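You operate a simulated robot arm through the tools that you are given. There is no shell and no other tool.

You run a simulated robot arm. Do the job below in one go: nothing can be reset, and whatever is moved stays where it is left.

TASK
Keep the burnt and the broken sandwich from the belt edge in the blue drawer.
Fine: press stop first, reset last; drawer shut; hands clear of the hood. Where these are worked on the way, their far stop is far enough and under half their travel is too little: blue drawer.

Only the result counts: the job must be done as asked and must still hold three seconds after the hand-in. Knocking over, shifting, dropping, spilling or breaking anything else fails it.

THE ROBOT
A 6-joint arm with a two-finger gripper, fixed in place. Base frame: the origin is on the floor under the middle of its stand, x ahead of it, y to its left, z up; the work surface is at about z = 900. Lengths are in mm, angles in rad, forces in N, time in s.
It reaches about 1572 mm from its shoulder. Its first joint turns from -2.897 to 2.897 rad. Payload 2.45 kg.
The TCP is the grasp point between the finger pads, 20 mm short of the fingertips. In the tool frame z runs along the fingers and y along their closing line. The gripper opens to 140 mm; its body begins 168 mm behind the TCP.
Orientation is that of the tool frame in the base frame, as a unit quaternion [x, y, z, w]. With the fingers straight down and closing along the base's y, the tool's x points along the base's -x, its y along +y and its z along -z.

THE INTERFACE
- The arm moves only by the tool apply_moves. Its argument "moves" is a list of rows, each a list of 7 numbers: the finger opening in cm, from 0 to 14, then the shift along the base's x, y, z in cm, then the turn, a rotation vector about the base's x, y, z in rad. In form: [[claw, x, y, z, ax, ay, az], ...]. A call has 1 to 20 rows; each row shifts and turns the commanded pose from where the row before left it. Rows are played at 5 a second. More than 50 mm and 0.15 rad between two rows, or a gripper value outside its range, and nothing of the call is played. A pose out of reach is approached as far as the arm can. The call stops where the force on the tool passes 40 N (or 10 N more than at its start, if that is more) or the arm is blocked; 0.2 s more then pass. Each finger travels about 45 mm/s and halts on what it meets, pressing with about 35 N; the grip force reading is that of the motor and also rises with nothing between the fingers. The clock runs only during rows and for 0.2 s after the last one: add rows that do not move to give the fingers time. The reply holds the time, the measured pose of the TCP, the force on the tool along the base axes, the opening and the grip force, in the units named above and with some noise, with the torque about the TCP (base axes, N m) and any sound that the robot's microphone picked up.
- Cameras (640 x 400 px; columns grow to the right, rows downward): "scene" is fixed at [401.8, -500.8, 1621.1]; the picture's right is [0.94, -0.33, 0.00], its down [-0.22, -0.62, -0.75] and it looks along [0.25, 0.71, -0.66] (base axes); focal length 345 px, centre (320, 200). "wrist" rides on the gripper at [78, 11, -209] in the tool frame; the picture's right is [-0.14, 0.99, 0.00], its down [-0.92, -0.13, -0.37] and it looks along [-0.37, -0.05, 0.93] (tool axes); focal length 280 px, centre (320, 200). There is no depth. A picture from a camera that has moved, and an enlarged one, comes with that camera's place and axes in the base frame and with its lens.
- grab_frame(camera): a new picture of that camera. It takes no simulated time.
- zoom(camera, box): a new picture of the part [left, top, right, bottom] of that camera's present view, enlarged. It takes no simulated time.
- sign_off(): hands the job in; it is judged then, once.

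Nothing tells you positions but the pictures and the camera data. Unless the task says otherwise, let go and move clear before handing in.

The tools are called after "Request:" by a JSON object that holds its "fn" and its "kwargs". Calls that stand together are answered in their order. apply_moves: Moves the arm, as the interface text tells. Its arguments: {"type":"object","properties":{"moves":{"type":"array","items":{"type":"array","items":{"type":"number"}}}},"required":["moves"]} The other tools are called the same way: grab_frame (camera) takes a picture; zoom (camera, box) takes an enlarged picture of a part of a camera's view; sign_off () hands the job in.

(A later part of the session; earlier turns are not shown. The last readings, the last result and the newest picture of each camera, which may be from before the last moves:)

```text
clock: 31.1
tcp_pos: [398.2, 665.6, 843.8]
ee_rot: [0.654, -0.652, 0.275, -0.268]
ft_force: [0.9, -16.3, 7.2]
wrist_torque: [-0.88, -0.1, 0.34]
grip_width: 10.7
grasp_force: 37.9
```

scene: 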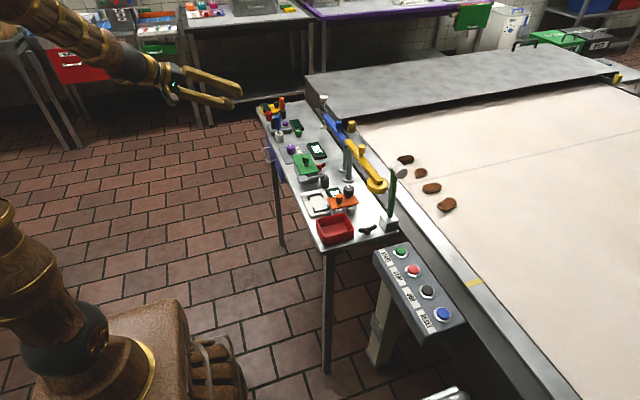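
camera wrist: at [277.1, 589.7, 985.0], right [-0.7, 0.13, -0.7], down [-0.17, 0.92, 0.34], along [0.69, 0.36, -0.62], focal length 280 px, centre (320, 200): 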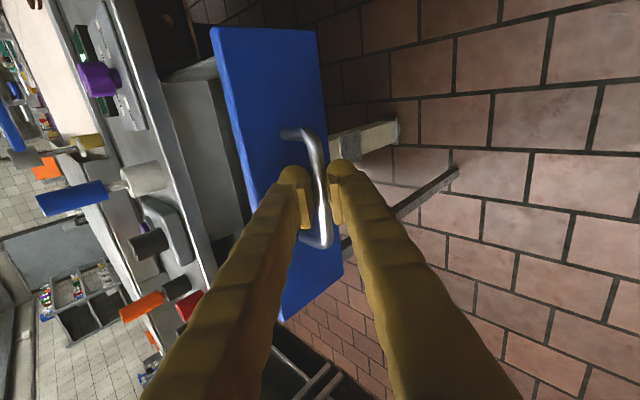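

Request:
{"fn": "apply_moves", "kwargs": {"moves": [[0.5, -0.5, -0.05, 0, 0, 0, 0], [0.5, -1, 0, 0, 0, 0, 0], [0.5, -1, 0, 0, 0, 0, 0], [0.5, -1, 0, 0, 0, 0, 0], [0.5, 0, 0, 0, 0, 0, 0]]}}

Request:
{"fn": "zoom", "kwargs": {"camera": "scene", "box": [160, 80, 320, 208]}}

```text
clock: 31.6
tcp_pos: [391.6, 666.3, 844.2]
ee_rot: [0.654, -0.652, 0.274, -0.27]
ft_force: [-1.4, -4.8, 12.2]
wrist_torque: [-0.62, -0.06, 0.53]
grip_width: 9.3
grasp_force: 36.9
stopped in row 2: the force on the tool passed its limit at 47 N (the readings are from after the stop); the commanded pose is now the measured one
```

```text
3.12 times, centred on (240, 144) of scene
camera zoom: at [401.8, -500.8, 1621.1], right [0.94, -0.33, 0.0], down [-0.22, -0.62, -0.75], along [0.25, 0.71, -0.66], focal length 1078 px, centre (570, 375)
```

zoom: 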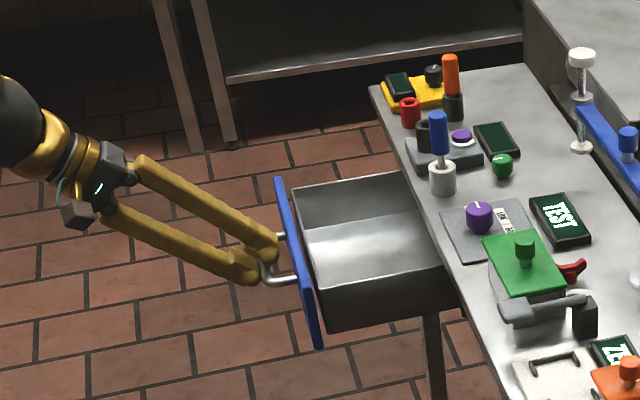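

The drawer has reached its far stop after about 17 cm of travel. I'll let go of the bar, back out along the finger direction and rise.

Request:
{"fn": "apply_moves", "kwargs": {"moves": [[2.6, 0, 0, 0, 0, 0, 0], [2.6, 0, 0, 0, 0, 0, 0], [2.6, -1, 0, 1, 0, 0, 0], [2.6, -2, 0, 2, 0, 0, 0], [2.6, -2, 0, 2, 0, 0, 0], [2.6, -1, 0, 2.5, 0, 0.05, 0], [2.6, 0, 0, 3, 0, 0.08, 0], [2.6, 0, 0, 3, 0, 0.08, 0], [2.6, 0, 0, 3, 0, 0.08, 0], [2.6, 0, 0, 3, 0, 0.08, 0], [2.6, 0, 0, 0, 0, 0, 0]]}}

Request:
{"fn": "grab_frame", "kwargs": {"camera": "scene"}}

Request:
{"fn": "grab_frame", "kwargs": {"camera": "wrist"}}

```text
clock: 33.5
tcp_pos: [337.2, 667.4, 886.3]
ee_rot: [0.695, -0.67, 0.23, -0.127]
ft_force: [0.6, -0.4, -0.4]
wrist_torque: [0.0, 0.04, -0.03]
grip_width: 25.7
grasp_force: 0.0
stopped in row 9: the arm was blocked; the commanded pose is now the measured one
```

```text
taken
```

scene: 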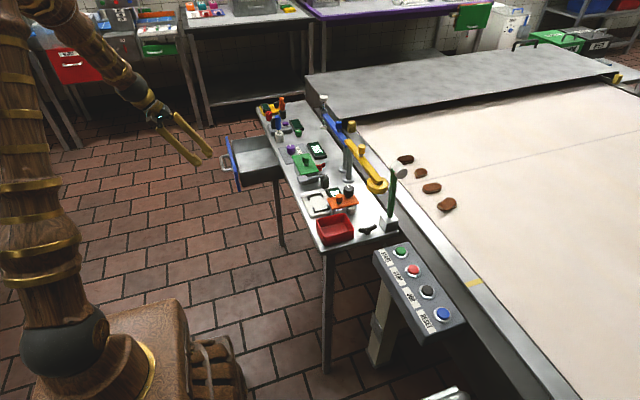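

```text
taken
camera wrist: at [226.4, 617.0, 1074.0], right [-0.86, 0.07, -0.5], down [-0.07, 0.97, 0.24], along [0.5, 0.24, -0.83], focal length 280 px, centre (320, 200)
```

wrist: 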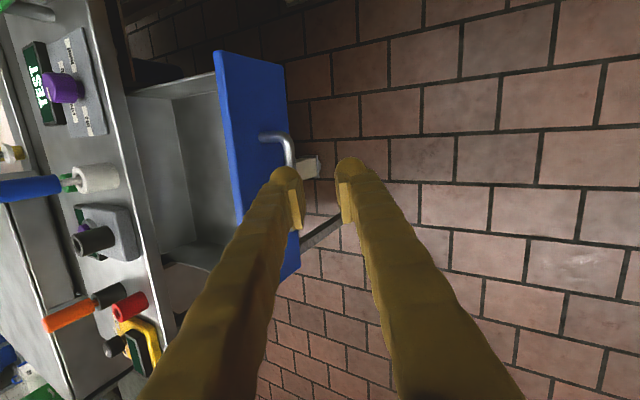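

The drawer stays open and the gripper is free of the handle, but the arm lagged on the way up. I'll probe with small steps to find out which direction is hindered.

Request:
{"fn": "apply_moves", "kwargs": {"moves": [[2.6, 0, 0, 1, 0, 0, 0], [2.6, 0, 0, 1, 0, 0, 0], [2.6, 0, 0, 0, 0, 0, 0]]}}

```text
clock: 34.3
tcp_pos: [339.6, 664.2, 893.8]
ee_rot: [0.695, -0.669, 0.234, -0.119]
ft_force: [0.0, -0.3, -0.5]
wrist_torque: [0.01, 0.02, -0.01]
grip_width: 26.3
grasp_force: 0.0
```

Request:
{"fn": "apply_moves", "kwargs": {"moves": [[2.6, 1, 0, 0, 0, 0, 0], [2.6, 1, 0, 0, 0, 0, 0], [2.6, 0, 0, 0, 0, 0, 0]]}}

```text
clock: 35.1
tcp_pos: [357.5, 667.5, 903.7]
ee_rot: [0.694, -0.67, 0.231, -0.125]
ft_force: [-0.2, 0.5, -0.6]
wrist_torque: [-0.01, 0.0, -0.02]
grip_width: 26.0
grasp_force: 0.1
```

Moving towards +x frees the arm, so it's a reach limit of the wrist near the base rather than a contact. I'll turn the gripper back to fingers-down here.

Request:
{"fn": "apply_moves", "kwargs": {"moves": [[2.6, 0, 0, 0, 0.03, 0.102, -0.007], [2.6, 0, 0, 0, 0.03, 0.102, -0.007], [2.6, 0, 0, 0, 0, 0, 0]]}}

```text
clock: 35.9
tcp_pos: [356.0, 667.6, 908.9]
ee_rot: [0.706, -0.691, 0.138, -0.078]
ft_force: [0.8, 0.4, 0.4]
wrist_torque: [0.0, 0.02, 0.0]
grip_width: 26.2
grasp_force: 0.0
```

Request:
{"fn": "apply_moves", "kwargs": {"moves": [[2.6, 0, 0, 0, 0.03, 0.102, -0.007], [2.6, 0, 0, 0, 0.03, 0.102, -0.007], [2.6, 0, 0, 0, 0.03, 0.102, -0.007], [2.6, 0, 0, 2, 0, 0, 0], [2.6, 0, 0, 3, 0, 0, 0], [2.6, 0, 0, 0, 0, 0, 0]]}}

Request:
{"fn": "grab_frame", "kwargs": {"camera": "scene"}}

Request:
{"fn": "grab_frame", "kwargs": {"camera": "wrist"}}

```text
clock: 37.3
tcp_pos: [357.6, 668.4, 958.2]
ee_rot: [-0.707, 0.707, 0.001, 0.001]
ft_force: [-0.7, -0.4, -0.2]
wrist_torque: [0.04, 0.03, -0.01]
grip_width: 26.0
grasp_force: 0.0
```

```text
taken
```

scene: 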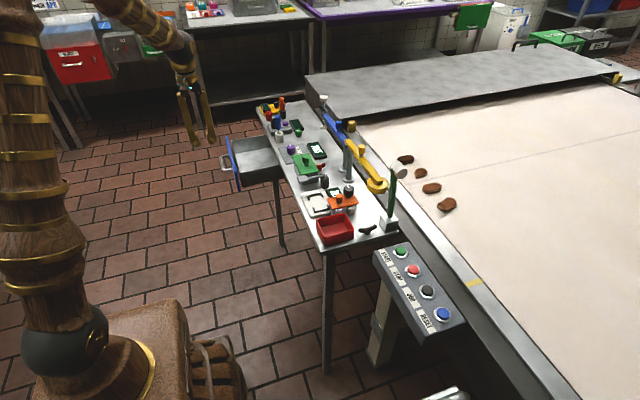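

```text
taken
camera wrist: at [346.4, 588.8, 1168.4], right [-0.99, 0.14, 0.0], down [0.13, 0.92, 0.37], along [0.05, 0.37, -0.93], focal length 280 px, centre (320, 200)
```

wrist: 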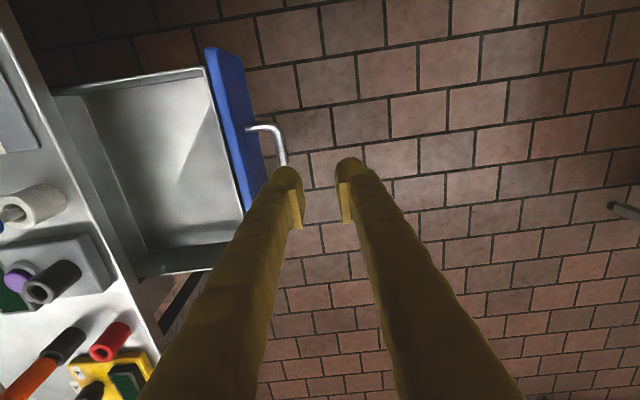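

Gripper is fingers-down again; the open drawer bin spans about x 450–600, y 558–748. Now I'll rise and travel to the sandwiches, turning the jaws back to close along y.

Request:
{"fn": "apply_moves", "kwargs": {"moves": [[2.6, 1, -1, 4.2, 0, 0, -0.1122], [2.6, 1, -1, 4.2, 0, 0, -0.1122], [2.6, 1, -1, 4.2, 0, 0, -0.1122], [2.6, 1, -1, 4.2, 0, 0, -0.1122], [2.6, 2.42, -2.28, 0.7, 0, 0, -0.1122], [2.6, 2.42, -2.28, 0.7, 0, 0, -0.1122], [2.6, 2.42, -2.28, 0.7, 0, 0, -0.1122], [2.6, 2.42, -2.28, 0.7, 0, 0, -0.1122], [2.6, 2.42, -2.28, 0.7, 0, 0, -0.1122], [2.6, 2.42, -2.28, 0.7, 0, 0, -0.1122], [2.6, 2.42, -2.28, 0.7, 0, 0, -0.1122], [2.6, 2.42, -2.28, 0.7, 0, 0, -0.1122], [2.6, 2.42, -2.28, 0.7, 0, 0, -0.1122], [2.6, 2.42, -2.28, 0.7, 0, 0, -0.1122], [2.6, 0, 0, 0, 0, 0, 0]]}}

```text
clock: 40.5
tcp_pos: [639.1, 398.4, 1195.4]
ee_rot: [0.002, 1.0, 0.0, 0.002]
ft_force: [0.4, -0.1, 1.0]
wrist_torque: [0.0, 0.01, 0.02]
grip_width: 25.9
grasp_force: 0.0
```

Request:
{"fn": "apply_moves", "kwargs": {"moves": [[6, 4.59, -0.97, 0, 0, 0, 0], [6, 4.59, -0.97, 0, 0, 0, 0], [6, 4.59, -0.97, 0, 0, 0, 0], [6, 4.59, -0.97, 0, 0, 0, 0], [6, 4.59, -0.97, 0, 0, 0, 0], [6, 4.59, -0.97, 0, 0, 0, 0], [6, 4.59, -0.97, 0, 0, 0, 0], [6, 0, 0, 0, 0, 0, 0]]}}

Request:
{"fn": "grab_frame", "kwargs": {"camera": "wrist"}}

Request:
{"fn": "zoom", "kwargs": {"camera": "wrist", "box": [180, 120, 420, 270]}}

```text
clock: 42.3
tcp_pos: [960.5, 330.6, 1197.1]
ee_rot: [0.003, 1.0, -0.001, 0.002]
ft_force: [0.4, 0.1, -0.2]
wrist_torque: [0.01, -0.07, 0.02]
grip_width: 59.9
grasp_force: 0.0
```

```text
taken
camera wrist: at [882.8, 342.9, 1406.8], right [0.14, 0.99, 0.0], down [0.92, -0.13, 0.37], along [0.37, -0.05, -0.93], focal length 280 px, centre (320, 200)
```

wrist: 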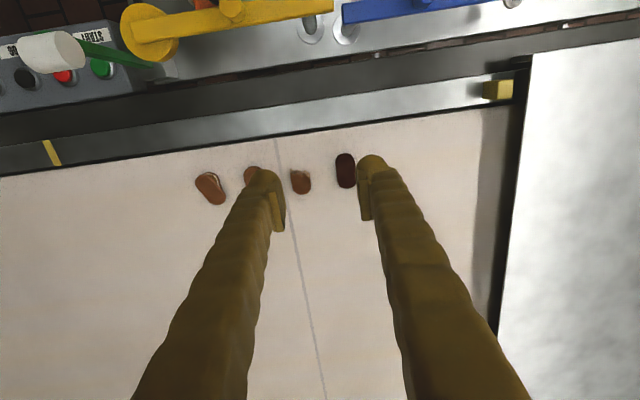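

```text
2.67 times, centred on (300, 195) of wrist
camera zoom: at [882.8, 342.9, 1406.8], right [0.14, 0.99, 0.0], down [0.92, -0.13, 0.37], along [0.37, -0.05, -0.93], focal length 748 px, centre (373, 213)
```

zoom: 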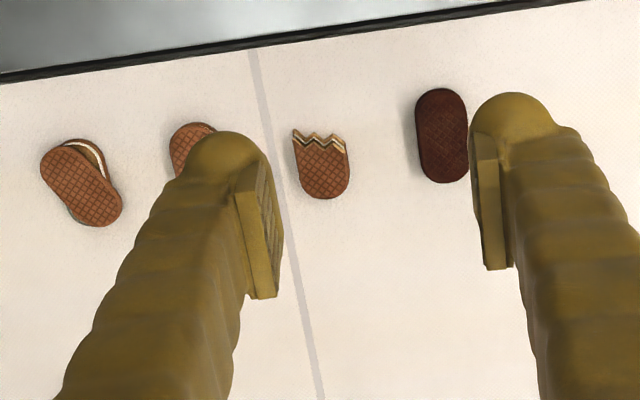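

Burnt sandwich is at about (1032, 371) with its long side along x; broken one at about (1044, 285). I'll centre over the burnt one with a 5.6 cm opening and go down to have a closer look.

Request:
{"fn": "apply_moves", "kwargs": {"moves": [[5.6, 3.6, 2.1, 0, 0, 0, 0], [5.6, 3.5, 2.1, 0, 0, 0, 0], [5.6, 0, 0, -4.5, 0, 0, 0], [5.6, 0, 0, -4.5, 0, 0, 0], [5.6, 0, 0, -4.5, 0, 0, 0], [5.6, 0, 0, -4.5, 0, 0, 0], [5.6, 0, 0, -4, 0, 0, 0], [5.6, 0, 0, 0, 0, 0, 0]]}}

Request:
{"fn": "zoom", "kwargs": {"camera": "wrist", "box": [200, 100, 440, 250]}}

Request:
{"fn": "zoom", "kwargs": {"camera": "scene", "box": [350, 90, 490, 220]}}

```text
clock: 44.1
tcp_pos: [1032.3, 374.1, 975.8]
ee_rot: [0.002, 1.0, -0.001, 0.002]
ft_force: [-0.3, 0.3, -0.1]
wrist_torque: [0.02, 0.01, 0.01]
grip_width: 55.8
grasp_force: 0.0
```

```text
2.67 times, centred on (320, 175) of wrist
camera zoom: at [953.0, 384.9, 1185.6], right [0.14, 0.99, 0.0], down [0.92, -0.13, 0.37], along [0.37, -0.05, -0.93], focal length 748 px, centre (320, 267)
```

zoom: 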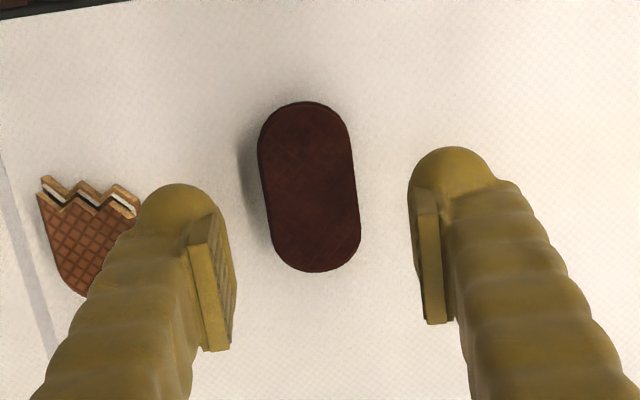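

```text
3.08 times, centred on (420, 155) of scene
camera zoom: at [401.8, -500.8, 1621.1], right [0.94, -0.33, 0.0], down [-0.22, -0.62, -0.75], along [0.25, 0.71, -0.66], focal length 1062 px, centre (12, 338)
```

zoom: 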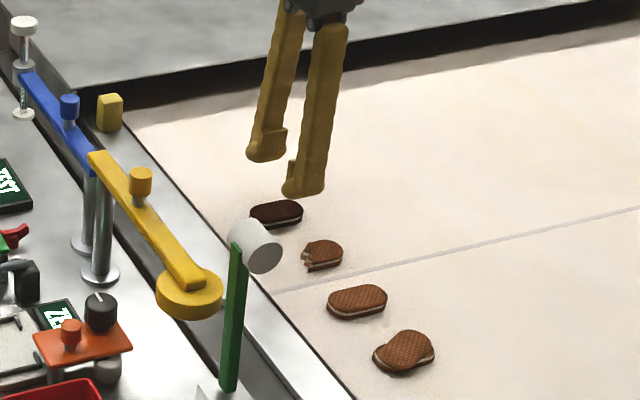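

Request:
{"fn": "zoom", "kwargs": {"camera": "scene", "box": [390, 130, 450, 180]}}

```text
8.00 times, centred on (420, 155) of scene
camera zoom: at [401.8, -500.8, 1621.1], right [0.94, -0.33, 0.0], down [-0.22, -0.62, -0.75], along [0.25, 0.71, -0.66], focal length 2760 px, centre (-480, 560)
```

zoom: 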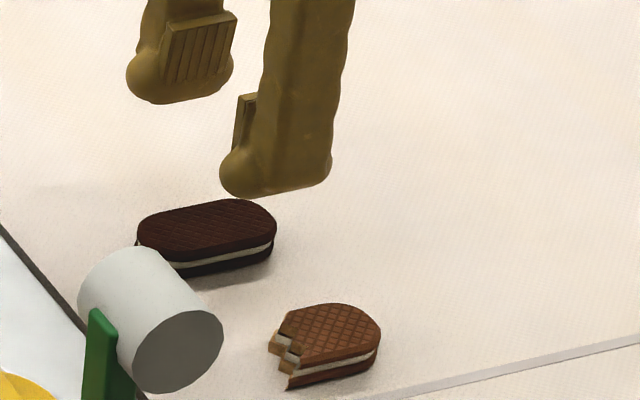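

Belt surface works out at z≈900 and the burnt sandwich top at ≈916. I'll centre on y≈370.5 and lower to just above the sandwich flanks.

Request:
{"fn": "apply_moves", "kwargs": {"moves": [[5.6, 0, -0.35, -1, 0, 0, 0], [5.6, 0, 0, -1.5, 0, 0, 0], [5.6, 0, 0, -1.5, 0, 0, 0], [5.6, 0, 0, 0, 0, 0, 0]]}}

Request:
{"fn": "zoom", "kwargs": {"camera": "wrist", "box": [200, 100, 440, 250]}}

Request:
{"fn": "zoom", "kwargs": {"camera": "scene", "box": [390, 130, 450, 180]}}

```text
clock: 45.1
tcp_pos: [1030.4, 368.6, 936.7]
ee_rot: [0.001, 1.0, -0.001, 0.002]
ft_force: [-0.2, 0.0, 0.3]
wrist_torque: [0.02, -0.01, 0.01]
grip_width: 55.9
grasp_force: 0.0
```

```text
2.67 times, centred on (320, 175) of wrist
camera zoom: at [953.7, 380.8, 1146.1], right [0.14, 0.99, 0.0], down [0.92, -0.13, 0.37], along [0.37, -0.05, -0.93], focal length 748 px, centre (320, 267)
```

zoom: 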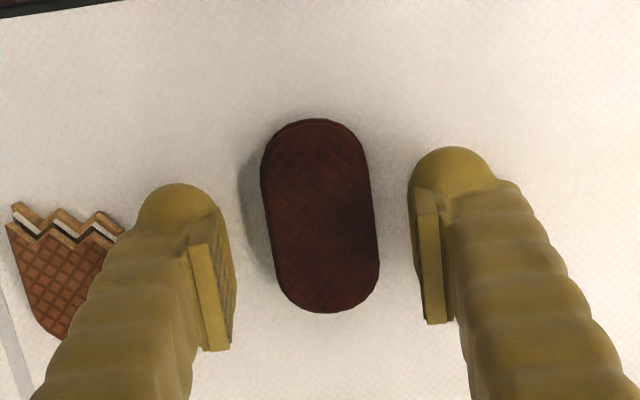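

```text
8.00 times, centred on (420, 155) of scene
camera zoom: at [401.8, -500.8, 1621.1], right [0.94, -0.33, 0.0], down [-0.22, -0.62, -0.75], along [0.25, 0.71, -0.66], focal length 2760 px, centre (-480, 560)
```

zoom: 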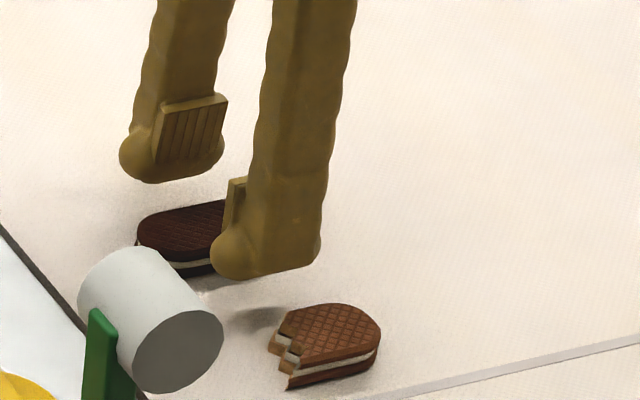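

Request:
{"fn": "apply_moves", "kwargs": {"moves": [[5.6, -0.1, 0.1, -0.5, 0, 0, 0], [5.6, 0, 0, -0.5, 0, 0, 0], [5.6, 0, 0, -0.4, 0, 0, 0], [5.6, 0, 0, 0, 0, 0, 0]]}}

Request:
{"fn": "zoom", "kwargs": {"camera": "scene", "box": [390, 130, 450, 180]}}

```text
clock: 46.1
tcp_pos: [1031.4, 371.1, 921.1]
ee_rot: [0.002, 1.0, -0.001, 0.003]
ft_force: [-0.6, 0.3, 0.2]
wrist_torque: [0.0, -0.01, -0.03]
grip_width: 56.1
grasp_force: 0.0
```

```text
8.00 times, centred on (420, 155) of scene
camera zoom: at [401.8, -500.8, 1621.1], right [0.94, -0.33, 0.0], down [-0.22, -0.62, -0.75], along [0.25, 0.71, -0.66], focal length 2760 px, centre (-480, 560)
```

zoom: 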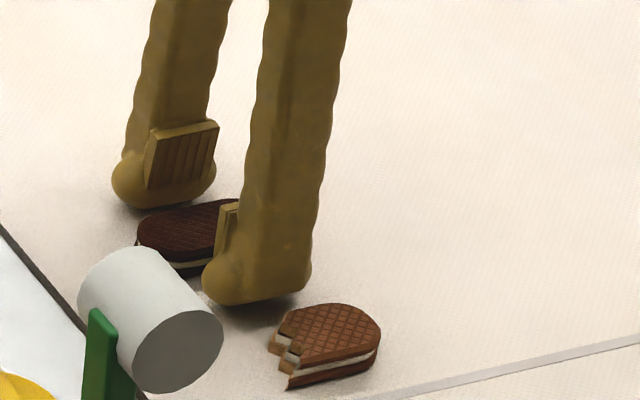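

Fingertips are just off the belt on both sides of the burnt sandwich. Closing now.

Request:
{"fn": "apply_moves", "kwargs": {"moves": [[2.5, 0, 0, 0, 0, 0, 0], [2.5, 0, 0, 0, 0, 0, 0], [2.5, 0, 0, 0, 0, 0, 0], [2.5, 0, 0, 0, 0, 0, 0]]}}

Request:
{"fn": "zoom", "kwargs": {"camera": "wrist", "box": [200, 100, 440, 250]}}

```text
clock: 47.1
tcp_pos: [1030.5, 369.8, 923.0]
ee_rot: [0.001, 1.0, -0.001, 0.001]
ft_force: [0.1, -0.8, -0.3]
wrist_torque: [0.01, 0.03, -0.01]
grip_width: 32.2
grasp_force: 35.1
```

```text
2.67 times, centred on (320, 175) of wrist
camera zoom: at [952.7, 381.8, 1132.1], right [0.14, 0.99, 0.0], down [0.92, -0.13, 0.37], along [0.37, -0.05, -0.93], focal length 748 px, centre (320, 267)
```

zoom: 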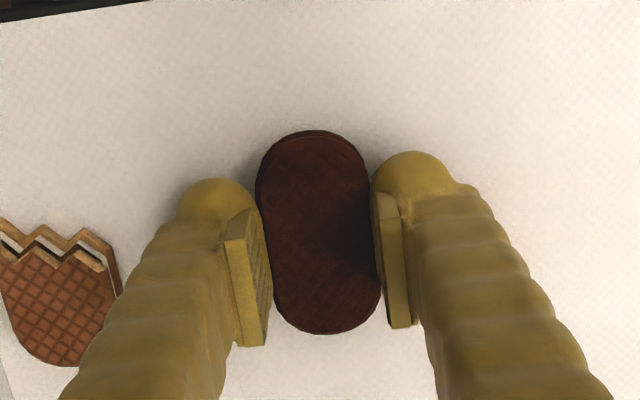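

The sandwich is held at 32 mm. Lifting slowly.

Request:
{"fn": "apply_moves", "kwargs": {"moves": [[2.5, 0, 0, 0.5, 0, 0, 0], [2.5, 0, 0, 1, 0, 0, 0], [2.5, 0, 0, 2, 0, 0, 0], [2.5, 0, 0, 2, 0, 0, 0], [2.5, 0, 0, 0, 0, 0, 0]]}}

Request:
{"fn": "zoom", "kwargs": {"camera": "wrist", "box": [200, 100, 440, 250]}}

Request:
{"fn": "zoom", "kwargs": {"camera": "scene", "box": [370, 100, 470, 200]}}

```text
clock: 48.3
tcp_pos: [1030.7, 369.0, 975.5]
ee_rot: [0.002, 1.0, -0.001, 0.001]
ft_force: [-0.1, 1.3, -1.2]
wrist_torque: [0.01, -0.02, -0.01]
grip_width: 32.0
grasp_force: 35.0
```

```text
2.67 times, centred on (320, 175) of wrist
camera zoom: at [952.9, 381.1, 1187.0], right [0.14, 0.99, 0.0], down [0.92, -0.13, 0.37], along [0.37, -0.05, -0.93], focal length 748 px, centre (320, 267)
```

zoom: 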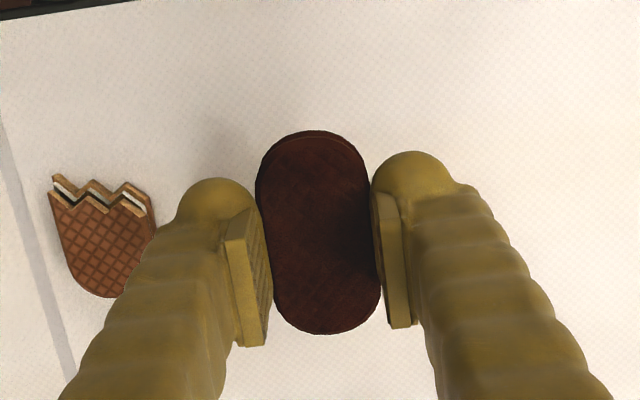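

```text
4.00 times, centred on (420, 150) of scene
camera zoom: at [401.8, -500.8, 1621.1], right [0.94, -0.33, 0.0], down [-0.22, -0.62, -0.75], along [0.25, 0.71, -0.66], focal length 1380 px, centre (-80, 400)
```

zoom: 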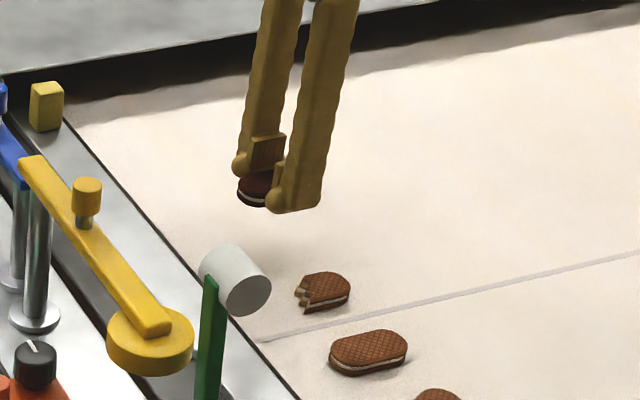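

Burnt sandwich is securely held and the broken one is undisturbed. I'll rise and carry it over the table to above the drawer.

Request:
{"fn": "apply_moves", "kwargs": {"moves": [[2.5, 0, 0, 4.4, 0, 0, 0], [2.5, 0, 0, 4.4, 0, 0, 0], [2.5, 0, 0, 4.4, 0, 0, 0], [2.5, 0, 0, 4.4, 0, 0, 0], [2.5, 0, 0, 4.4, 0, 0, 0], [2.5, -4.33, 0.34, 0, 0, 0, 0], [2.5, -4.33, 0.34, 0, 0, 0, 0], [2.5, -4.33, 0.34, 0, 0, 0, 0], [2.5, -4.33, 0.34, 0, 0, 0, 0], [2.5, -4.33, 0.34, 0, 0, 0, 0], [2.5, -4.33, 0.34, 0, 0, 0, 0], [2.5, -4.33, 0.34, 0, 0, 0, 0], [2.5, -4.33, 0.34, 0, 0, 0, 0], [2.5, -4.33, 0.34, 0, 0, 0, 0], [2.5, 0, 0, 0, 0, 0, 0]]}}

Request:
{"fn": "apply_moves", "kwargs": {"moves": [[2.5, -2, 3.63, 0, 0, 0, 0], [2.5, -2, 3.63, 0, 0, 0, 0], [2.5, -2, 3.63, 0, 0, 0, 0], [2.5, -2, 3.63, 0, 0, 0, 0], [2.5, -2, 3.63, 0, 0, 0, 0], [2.5, -2, 3.63, 0, 0, 0, 0], [2.5, 0, 0, 0, 0, 0, 0]]}}

Request:
{"fn": "grab_frame", "kwargs": {"camera": "wrist"}}

Request:
{"fn": "grab_frame", "kwargs": {"camera": "scene"}}

```text
clock: 51.5
tcp_pos: [639.4, 400.9, 1198.0]
ee_rot: [0.001, 1.0, 0.0, 0.002]
ft_force: [0.3, 0.4, -0.5]
wrist_torque: [-0.03, -0.02, 0.06]
grip_width: 31.9
grasp_force: 34.7
```

```text
clock: 53.1
tcp_pos: [521.2, 619.5, 1197.8]
ee_rot: [0.0, 1.0, -0.001, 0.002]
ft_force: [-0.1, 0.0, 0.2]
wrist_torque: [0.0, 0.03, -0.02]
grip_width: 32.0
grasp_force: 35.3
```

```text
taken
camera wrist: at [442.8, 631.2, 1408.1], right [0.14, 0.99, 0.0], down [0.92, -0.13, 0.37], along [0.37, -0.05, -0.93], focal length 280 px, centre (320, 200)
```

wrist: 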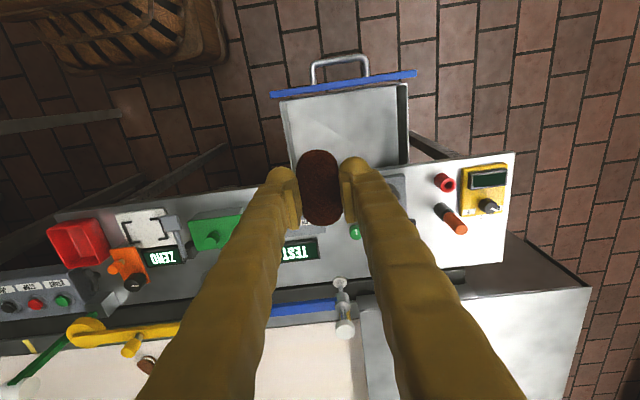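

```text
taken
```

scene: 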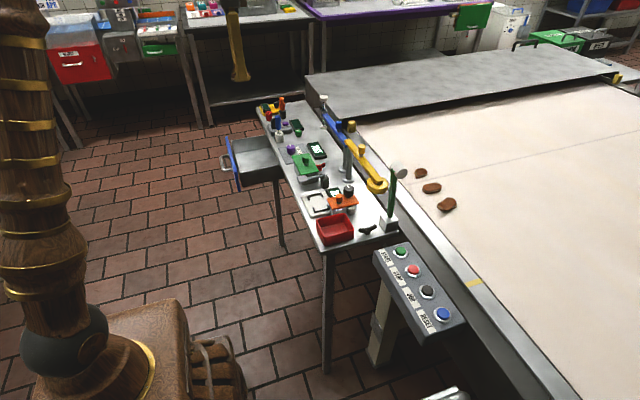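

Request:
{"fn": "zoom", "kwargs": {"camera": "wrist", "box": [250, 40, 440, 230]}}

Request:
{"fn": "zoom", "kwargs": {"camera": "scene", "box": [210, 120, 300, 200]}}

```text
2.11 times, centred on (345, 135) of wrist
camera zoom: at [442.8, 631.2, 1408.1], right [0.14, 0.99, 0.0], down [0.92, -0.13, 0.37], along [0.37, -0.05, -0.93], focal length 590 px, centre (267, 337)
```

zoom: 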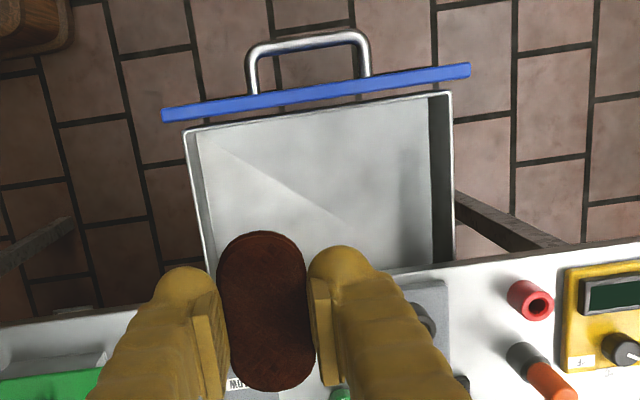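

```text
5.00 times, centred on (255, 160) of scene
camera zoom: at [401.8, -500.8, 1621.1], right [0.94, -0.33, 0.0], down [-0.22, -0.62, -0.75], along [0.25, 0.71, -0.66], focal length 1725 px, centre (645, 400)
```

zoom: 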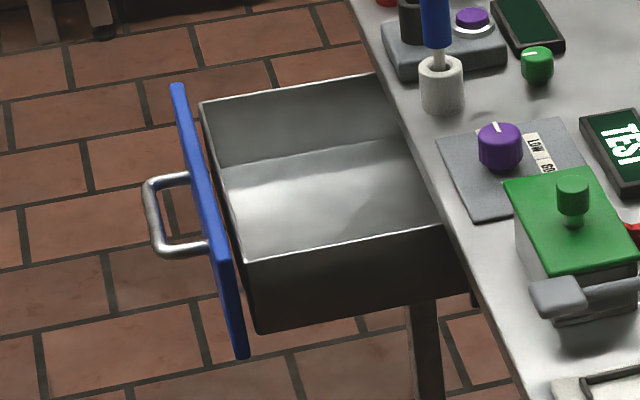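

The drawer bin spans y≈562–783, x≈463–601, rim z≈860, floor z≈797. I'll lower the burnt sandwich into the -y half of it.

Request:
{"fn": "apply_moves", "kwargs": {"moves": [[2.5, 0, 0.85, -3, 0, 0, 0], [2.5, 0, 0, -4.5, 0, 0, 0], [2.5, 0, 0, -4.5, 0, 0, 0], [2.5, 0, 0, -4.5, 0, 0, 0], [2.5, 0, 0, -4.5, 0, 0, 0], [2.5, 0, 0, -4.5, 0, 0, 0], [2.5, 0, 0, 0, 0, 0, 0]]}}

Request:
{"fn": "zoom", "kwargs": {"camera": "scene", "box": [190, 60, 320, 200]}}

Request:
{"fn": "grab_frame", "kwargs": {"camera": "wrist"}}

```text
clock: 54.7
tcp_pos: [521.4, 627.0, 941.8]
ee_rot: [0.002, 1.0, -0.001, 0.002]
ft_force: [-0.1, 0.8, 0.5]
wrist_torque: [0.03, 0.02, -0.01]
grip_width: 32.1
grasp_force: 35.0
```

```text
2.86 times, centred on (255, 130) of scene
camera zoom: at [401.8, -500.8, 1621.1], right [0.94, -0.33, 0.0], down [-0.22, -0.62, -0.75], along [0.25, 0.71, -0.66], focal length 986 px, centre (506, 400)
```

zoom: 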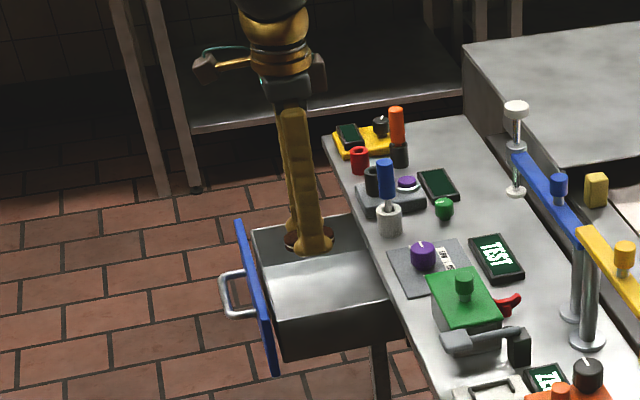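

```text
taken
camera wrist: at [443.5, 639.6, 1151.4], right [0.14, 0.99, 0.0], down [0.92, -0.13, 0.37], along [0.37, -0.05, -0.93], focal length 280 px, centre (320, 200)
```

wrist: 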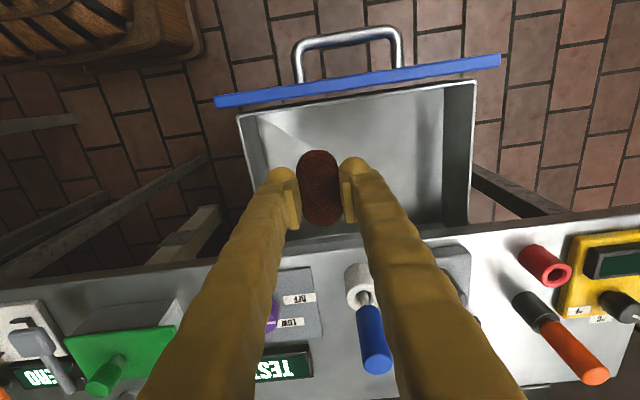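

Request:
{"fn": "apply_moves", "kwargs": {"moves": [[2.5, 0, 0, -3.5, 0, 0, 0], [2.5, 0, 0, -3.5, 0, 0, 0], [2.5, 0, 0, -3, 0, 0, 0], [2.5, 0, 0, 0, 0, 0, 0]]}}

Request:
{"fn": "zoom", "kwargs": {"camera": "scene", "box": [210, 100, 310, 200]}}

Request:
{"fn": "zoom", "kwargs": {"camera": "wrist", "box": [180, 60, 480, 260]}}

```text
clock: 55.7
tcp_pos: [521.9, 628.0, 841.8]
ee_rot: [0.002, 1.0, 0.0, 0.003]
ft_force: [0.4, 0.4, 0.0]
wrist_torque: [-0.01, 0.0, 0.05]
grip_width: 32.3
grasp_force: 34.8
```

```text
4.00 times, centred on (260, 150) of scene
camera zoom: at [401.8, -500.8, 1621.1], right [0.94, -0.33, 0.0], down [-0.22, -0.62, -0.75], along [0.25, 0.71, -0.66], focal length 1380 px, centre (560, 400)
```

zoom: 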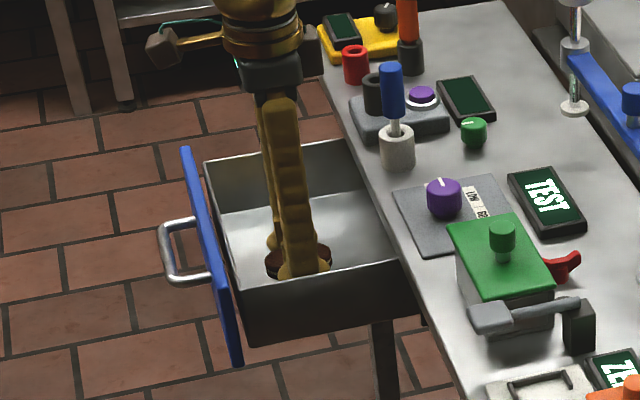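

```text
2.00 times, centred on (330, 160) of wrist
camera zoom: at [443.5, 639.3, 1052.7], right [0.14, 0.99, 0.0], down [0.92, -0.13, 0.37], along [0.37, -0.05, -0.93], focal length 561 px, centre (300, 280)
```

zoom: 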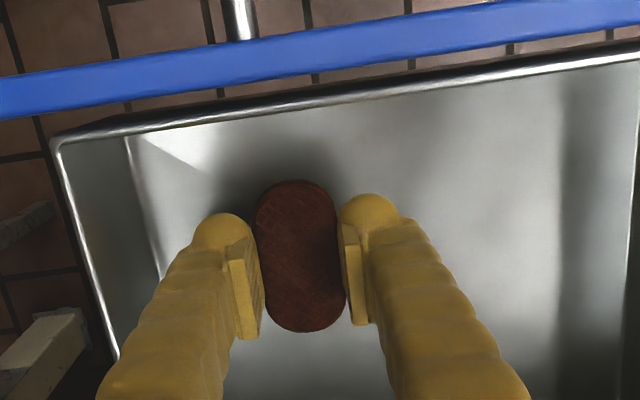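

The sandwich is inside the bin, clear of the walls. I'll lower the rest in small steps until it sits.

Request:
{"fn": "apply_moves", "kwargs": {"moves": [[2.5, 0, 0, -0.5, 0, 0, 0], [2.5, 0, 0, -0.5, 0, 0, 0], [2.5, 0, 0, -0.4, 0, 0, 0], [2.5, 0, 0, 0, 0, 0, 0]]}}

Request:
{"fn": "zoom", "kwargs": {"camera": "scene", "box": [230, 140, 290, 190]}}

```text
clock: 56.7
tcp_pos: [520.5, 625.9, 829.5]
ee_rot: [0.002, 1.0, -0.001, 0.003]
ft_force: [-0.7, 0.3, -0.5]
wrist_torque: [-0.03, 0.01, -0.02]
grip_width: 32.1
grasp_force: 35.2
```

```text
8.00 times, centred on (260, 165) of scene
camera zoom: at [401.8, -500.8, 1621.1], right [0.94, -0.33, 0.0], down [-0.22, -0.62, -0.75], along [0.25, 0.71, -0.66], focal length 2760 px, centre (800, 480)
```

zoom: 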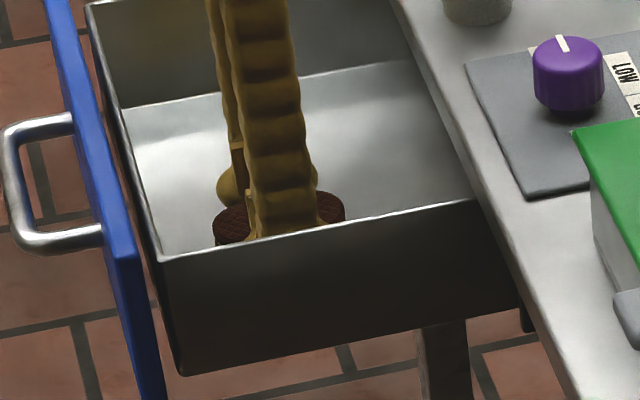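

Request:
{"fn": "apply_moves", "kwargs": {"moves": [[2.5, 0, 0, -0.3, 0, 0, 0], [2.5, 0, 0, -0.3, 0, 0, 0], [2.5, 0, 0, -0.2, 0, 0, 0]]}}

```text
clock: 57.5
tcp_pos: [520.7, 626.9, 820.2]
ee_rot: [0.002, 1.0, -0.001, 0.003]
ft_force: [-0.5, -0.4, 0.3]
wrist_torque: [-0.01, 0.02, -0.02]
grip_width: 32.1
grasp_force: 35.2
```

Request:
{"fn": "apply_moves", "kwargs": {"moves": [[2.5, 0, 0, -0.2, 0, 0, 0], [2.5, 0, 0, -0.2, 0, 0, 0]]}}

Request:
{"fn": "zoom", "kwargs": {"camera": "wrist", "box": [180, 60, 480, 260]}}

```text
clock: 58.1
tcp_pos: [521.7, 628.1, 818.6]
ee_rot: [0.002, 1.0, 0.0, 0.003]
ft_force: [-1.7, -4.2, 25.8]
wrist_torque: [-0.15, 0.15, 0.01]
grip_width: 32.0
grasp_force: 35.3
```

```text
2.00 times, centred on (330, 160) of wrist
camera zoom: at [442.8, 639.1, 1027.4], right [0.14, 0.99, 0.0], down [0.92, -0.13, 0.37], along [0.37, -0.05, -0.93], focal length 561 px, centre (300, 280)
```

zoom: 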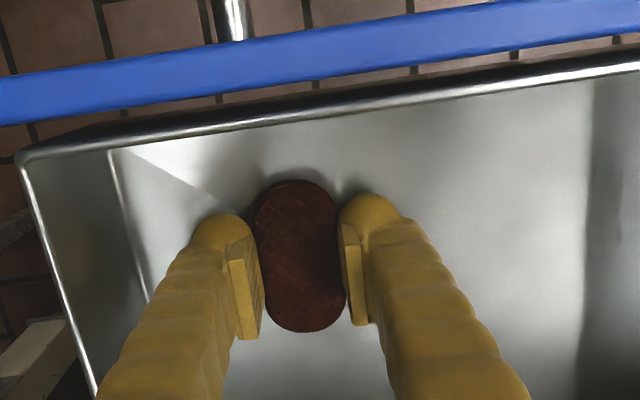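

It touches the floor of the bin. I'll ease up 1 mm, open the fingers a little and withdraw straight up.

Request:
{"fn": "apply_moves", "kwargs": {"moves": [[2.5, 0, 0, 0.15, 0, 0, 0], [4.6, 0, 0, 0, 0, 0, 0], [4.6, 0, 0, 0, 0, 0, 0], [4.6, 0, 0, 0, 0, 0, 0], [4.6, 0, 0, 1, 0, 0, 0], [4.6, 0, 0, 3, 0, 0, 0], [4.6, 0, 0, 3, 0, 0, 0], [4.6, 0, 0, 0, 0, 0, 0]]}}

Request:
{"fn": "zoom", "kwargs": {"camera": "wrist", "box": [180, 60, 480, 260]}}

```text
clock: 59.9
tcp_pos: [520.5, 625.5, 887.9]
ee_rot: [0.001, 1.0, -0.001, 0.002]
ft_force: [-0.3, -0.3, 0.6]
wrist_torque: [0.01, -0.02, 0.0]
grip_width: 46.0
grasp_force: 0.0
```

```text
2.00 times, centred on (330, 160) of wrist
camera zoom: at [442.4, 638.6, 1097.4], right [0.14, 0.99, 0.0], down [0.92, -0.13, 0.37], along [0.37, -0.05, -0.93], focal length 561 px, centre (300, 280)
```

zoom: 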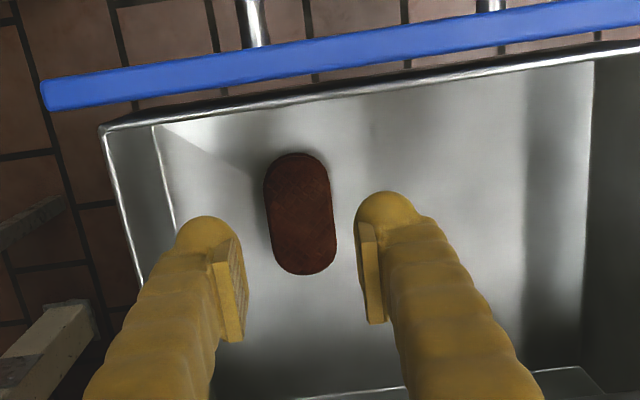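

The burnt sandwich lies flat in the bin. Back up and over to the broken one.

Request:
{"fn": "apply_moves", "kwargs": {"moves": [[4.6, 0, 0, 4.43, 0, 0, 0], [4.6, 0, 0, 4.43, 0, 0, 0], [4.6, 0, 0, 4.43, 0, 0, 0], [4.6, 0, 0, 4.43, 0, 0, 0], [4.6, 0, 0, 4.43, 0, 0, 0], [4.6, 0, 0, 4.43, 0, 0, 0], [4.6, 0, 0, 4.43, 0, 0, 0], [5.6, 2, -3.7, 0, 0, 0, 0], [5.6, 2, -3.7, 0, 0, 0, 0], [5.6, 2, -3.7, 0, 0, 0, 0], [5.6, 2, -3.7, 0, 0, 0, 0], [5.6, 2, -3.7, 0, 0, 0, 0], [5.6, 2, -3.7, 0, 0, 0, 0], [5.6, 4.6, -1.4, 0, 0, 0, 0], [5.6, 4.6, -1.4, 0, 0, 0, 0], [5.6, 4.6, -1.4, 0, 0, 0, 0], [5.6, 4.6, -1.4, 0, 0, 0, 0], [5.6, 4.6, -1.4, 0, 0, 0, 0], [5.6, 4.6, -1.4, 0, 0, 0, 0], [5.6, 0, 0, 0, 0, 0, 0]]}}

Request:
{"fn": "grab_frame", "kwargs": {"camera": "wrist"}}

Request:
{"fn": "grab_frame", "kwargs": {"camera": "scene"}}

```text
clock: 64.1
tcp_pos: [917.0, 320.2, 1198.0]
ee_rot: [0.001, 1.0, -0.001, 0.002]
ft_force: [0.5, 0.6, 0.5]
wrist_torque: [-0.02, 0.02, -0.02]
grip_width: 55.8
grasp_force: 0.1
```

```text
taken
camera wrist: at [839.5, 332.2, 1407.6], right [0.14, 0.99, 0.0], down [0.92, -0.13, 0.37], along [0.37, -0.05, -0.93], focal length 280 px, centre (320, 200)
```

wrist: 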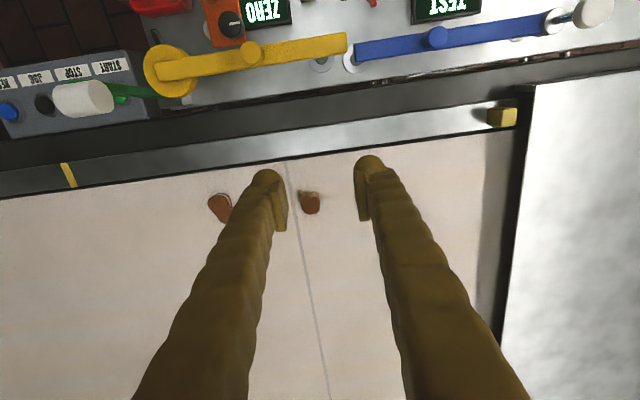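

```text
taken
```

scene: 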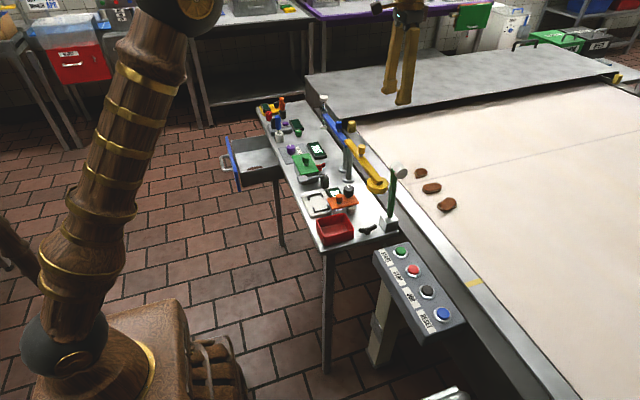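

Request:
{"fn": "apply_moves", "kwargs": {"moves": [[5.6, 4.03, -1.13, 0, 0, 0, 0], [5.6, 4.03, -1.13, 0, 0, 0, 0], [5.6, 4.03, -1.13, 0, 0, 0, 0], [5.6, 0, 0, -4.46, 0, 0, 0], [5.6, 0, 0, -4.46, 0, 0, 0], [5.6, 0, 0, -4.46, 0, 0, 0], [5.6, 0, 0, -4.46, 0, 0, 0], [5.6, 0, 0, -4.46, 0, 0, 0], [5.6, 0, 0, 0, 0, 0, 0]]}}

Request:
{"fn": "zoom", "kwargs": {"camera": "wrist", "box": [200, 100, 440, 250]}}

Request:
{"fn": "zoom", "kwargs": {"camera": "scene", "box": [390, 130, 470, 210]}}

```text
clock: 66.1
tcp_pos: [1037.9, 286.8, 975.2]
ee_rot: [0.002, 1.0, -0.001, 0.002]
ft_force: [-0.4, -0.5, 0.3]
wrist_torque: [0.03, -0.01, -0.02]
grip_width: 55.9
grasp_force: 0.0
```

```text
2.67 times, centred on (320, 175) of wrist
camera zoom: at [959.5, 298.9, 1184.7], right [0.14, 0.99, 0.0], down [0.92, -0.13, 0.37], along [0.37, -0.05, -0.93], focal length 748 px, centre (320, 267)
```

zoom: 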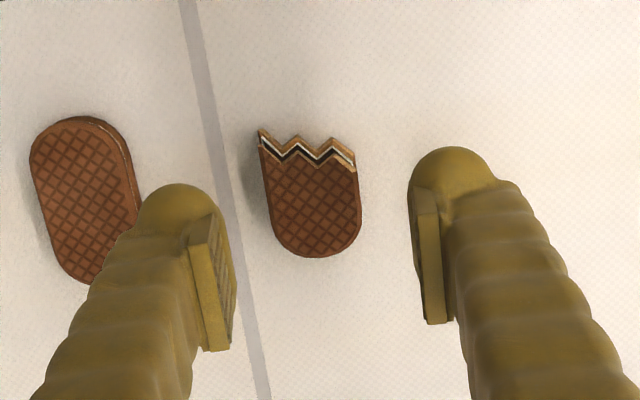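

```text
5.00 times, centred on (430, 170) of scene
camera zoom: at [401.8, -500.8, 1621.1], right [0.94, -0.33, 0.0], down [-0.22, -0.62, -0.75], along [0.25, 0.71, -0.66], focal length 1725 px, centre (-230, 350)
```

zoom: 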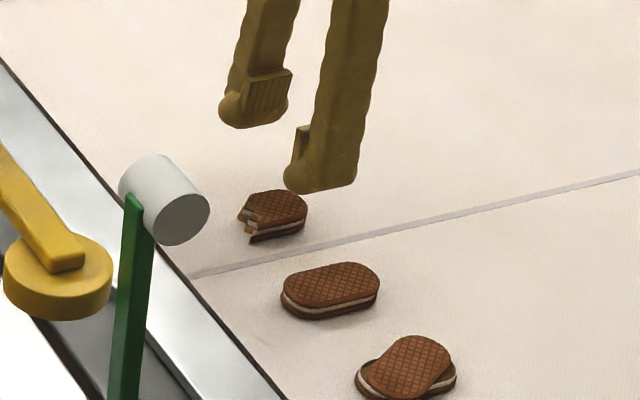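

Request:
{"fn": "apply_moves", "kwargs": {"moves": [[5.6, 0, -0.1, -1.5, 0, 0, 0], [5.6, 0, 0, -1.5, 0, 0, 0], [5.6, 0, 0, -1, 0, 0, 0], [5.6, 0, 0, 0, 0, 0, 0]]}}

Request:
{"fn": "zoom", "kwargs": {"camera": "wrist", "box": [200, 100, 440, 250]}}

Request:
{"fn": "zoom", "kwargs": {"camera": "scene", "box": [390, 130, 470, 210]}}

```text
clock: 67.1
tcp_pos: [1038.1, 286.9, 934.4]
ee_rot: [0.002, 1.0, 0.0, 0.001]
ft_force: [0.3, -0.1, -0.9]
wrist_torque: [0.0, 0.02, 0.04]
grip_width: 55.9
grasp_force: 0.1
```

```text
2.67 times, centred on (320, 175) of wrist
camera zoom: at [959.4, 297.9, 1144.6], right [0.14, 0.99, 0.0], down [0.92, -0.13, 0.37], along [0.37, -0.05, -0.93], focal length 748 px, centre (320, 267)
```

zoom: 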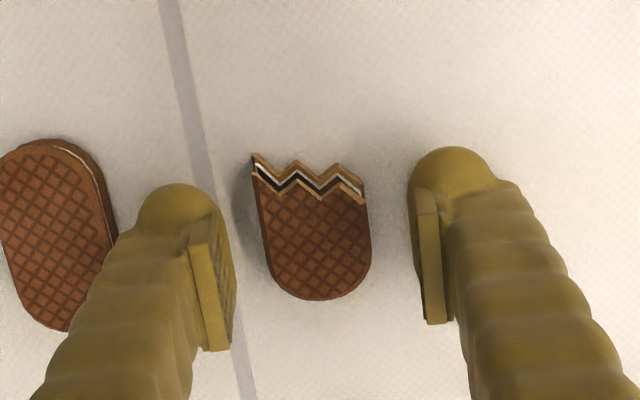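

```text
5.00 times, centred on (430, 170) of scene
camera zoom: at [401.8, -500.8, 1621.1], right [0.94, -0.33, 0.0], down [-0.22, -0.62, -0.75], along [0.25, 0.71, -0.66], focal length 1725 px, centre (-230, 350)
```

zoom: 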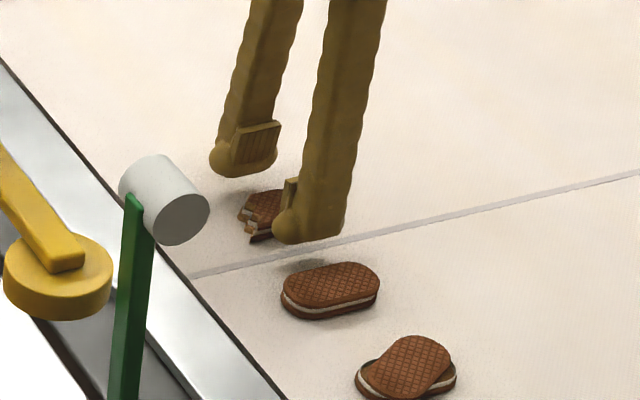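

Request:
{"fn": "apply_moves", "kwargs": {"moves": [[5.6, 0.3, -0.2, -0.5, 0, 0, 0], [5.6, 0, 0, -0.5, 0, 0, 0], [5.6, 0, 0, -0.3, 0, 0, 0], [5.6, 0, 0, 0, 0, 0, 0]]}}

Request:
{"fn": "zoom", "kwargs": {"camera": "wrist", "box": [200, 100, 440, 250]}}

```text
clock: 68.1
tcp_pos: [1039.6, 284.0, 920.7]
ee_rot: [0.002, 1.0, -0.001, 0.003]
ft_force: [-0.8, 0.2, 0.4]
wrist_torque: [-0.03, 0.01, -0.01]
grip_width: 56.2
grasp_force: 0.0
```

```text
2.67 times, centred on (320, 175) of wrist
camera zoom: at [962.7, 295.8, 1131.7], right [0.14, 0.99, 0.0], down [0.92, -0.13, 0.37], along [0.37, -0.05, -0.93], focal length 748 px, centre (320, 267)
```

zoom: 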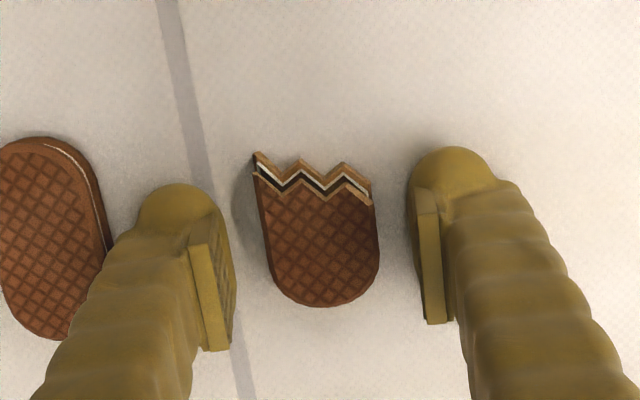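

Well centred over the broken sandwich, with its neighbour clear of the left finger. Closing.

Request:
{"fn": "apply_moves", "kwargs": {"moves": [[2.5, 0, 0, 0, 0, 0, 0], [2.5, 0, 0, 0, 0, 0, 0], [2.5, 0, 0, 0, 0, 0, 0], [2.5, 0, 0, 0, 0, 0, 0]]}}

Request:
{"fn": "zoom", "kwargs": {"camera": "wrist", "box": [200, 100, 440, 250]}}

```text
clock: 69.1
tcp_pos: [1040.2, 283.6, 922.1]
ee_rot: [0.002, 1.0, -0.001, 0.002]
ft_force: [0.0, -0.1, -0.9]
wrist_torque: [0.0, 0.01, 0.01]
grip_width: 31.4
grasp_force: 35.7
```

```text
2.67 times, centred on (320, 175) of wrist
camera zoom: at [962.6, 295.8, 1131.8], right [0.14, 0.99, 0.0], down [0.92, -0.13, 0.37], along [0.37, -0.05, -0.93], focal length 748 px, centre (320, 267)
```

zoom: 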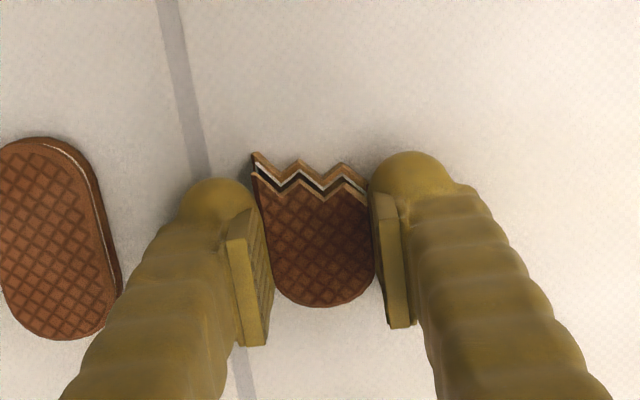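

Request:
{"fn": "apply_moves", "kwargs": {"moves": [[2.5, 0, 0, 0.5, 0, 0, 0], [2.5, 0, 0, 1, 0, 0, 0], [2.5, 0, 0, 2, 0, 0, 0], [2.5, 0, 0, 2, 0, 0, 0], [2.5, 0, 0, 0, 0, 0, 0]]}}

Request:
{"fn": "zoom", "kwargs": {"camera": "wrist", "box": [200, 100, 440, 250]}}

Request:
{"fn": "zoom", "kwargs": {"camera": "scene", "box": [390, 110, 490, 220]}}

```text
clock: 70.3
tcp_pos: [1041.8, 283.9, 978.2]
ee_rot: [0.002, 1.0, -0.001, 0.002]
ft_force: [-0.7, -0.3, -0.7]
wrist_torque: [-0.02, 0.0, 0.02]
grip_width: 31.4
grasp_force: 34.7
```

```text
2.67 times, centred on (320, 175) of wrist
camera zoom: at [963.2, 295.7, 1186.7], right [0.14, 0.99, 0.0], down [0.92, -0.13, 0.37], along [0.37, -0.05, -0.93], focal length 748 px, centre (320, 267)
```

zoom: 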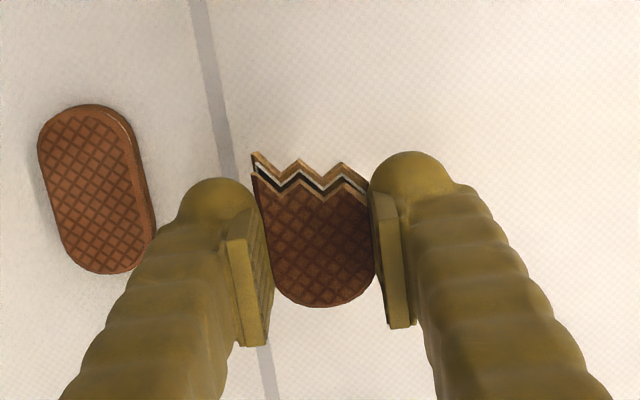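

```text
3.64 times, centred on (440, 165) of scene
camera zoom: at [401.8, -500.8, 1621.1], right [0.94, -0.33, 0.0], down [-0.22, -0.62, -0.75], along [0.25, 0.71, -0.66], focal length 1254 px, centre (-116, 327)
```

zoom: 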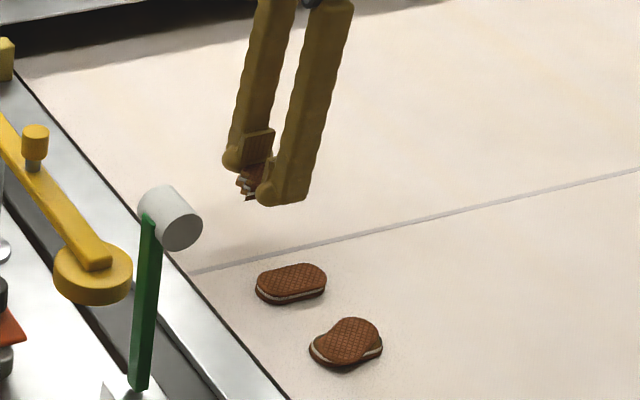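

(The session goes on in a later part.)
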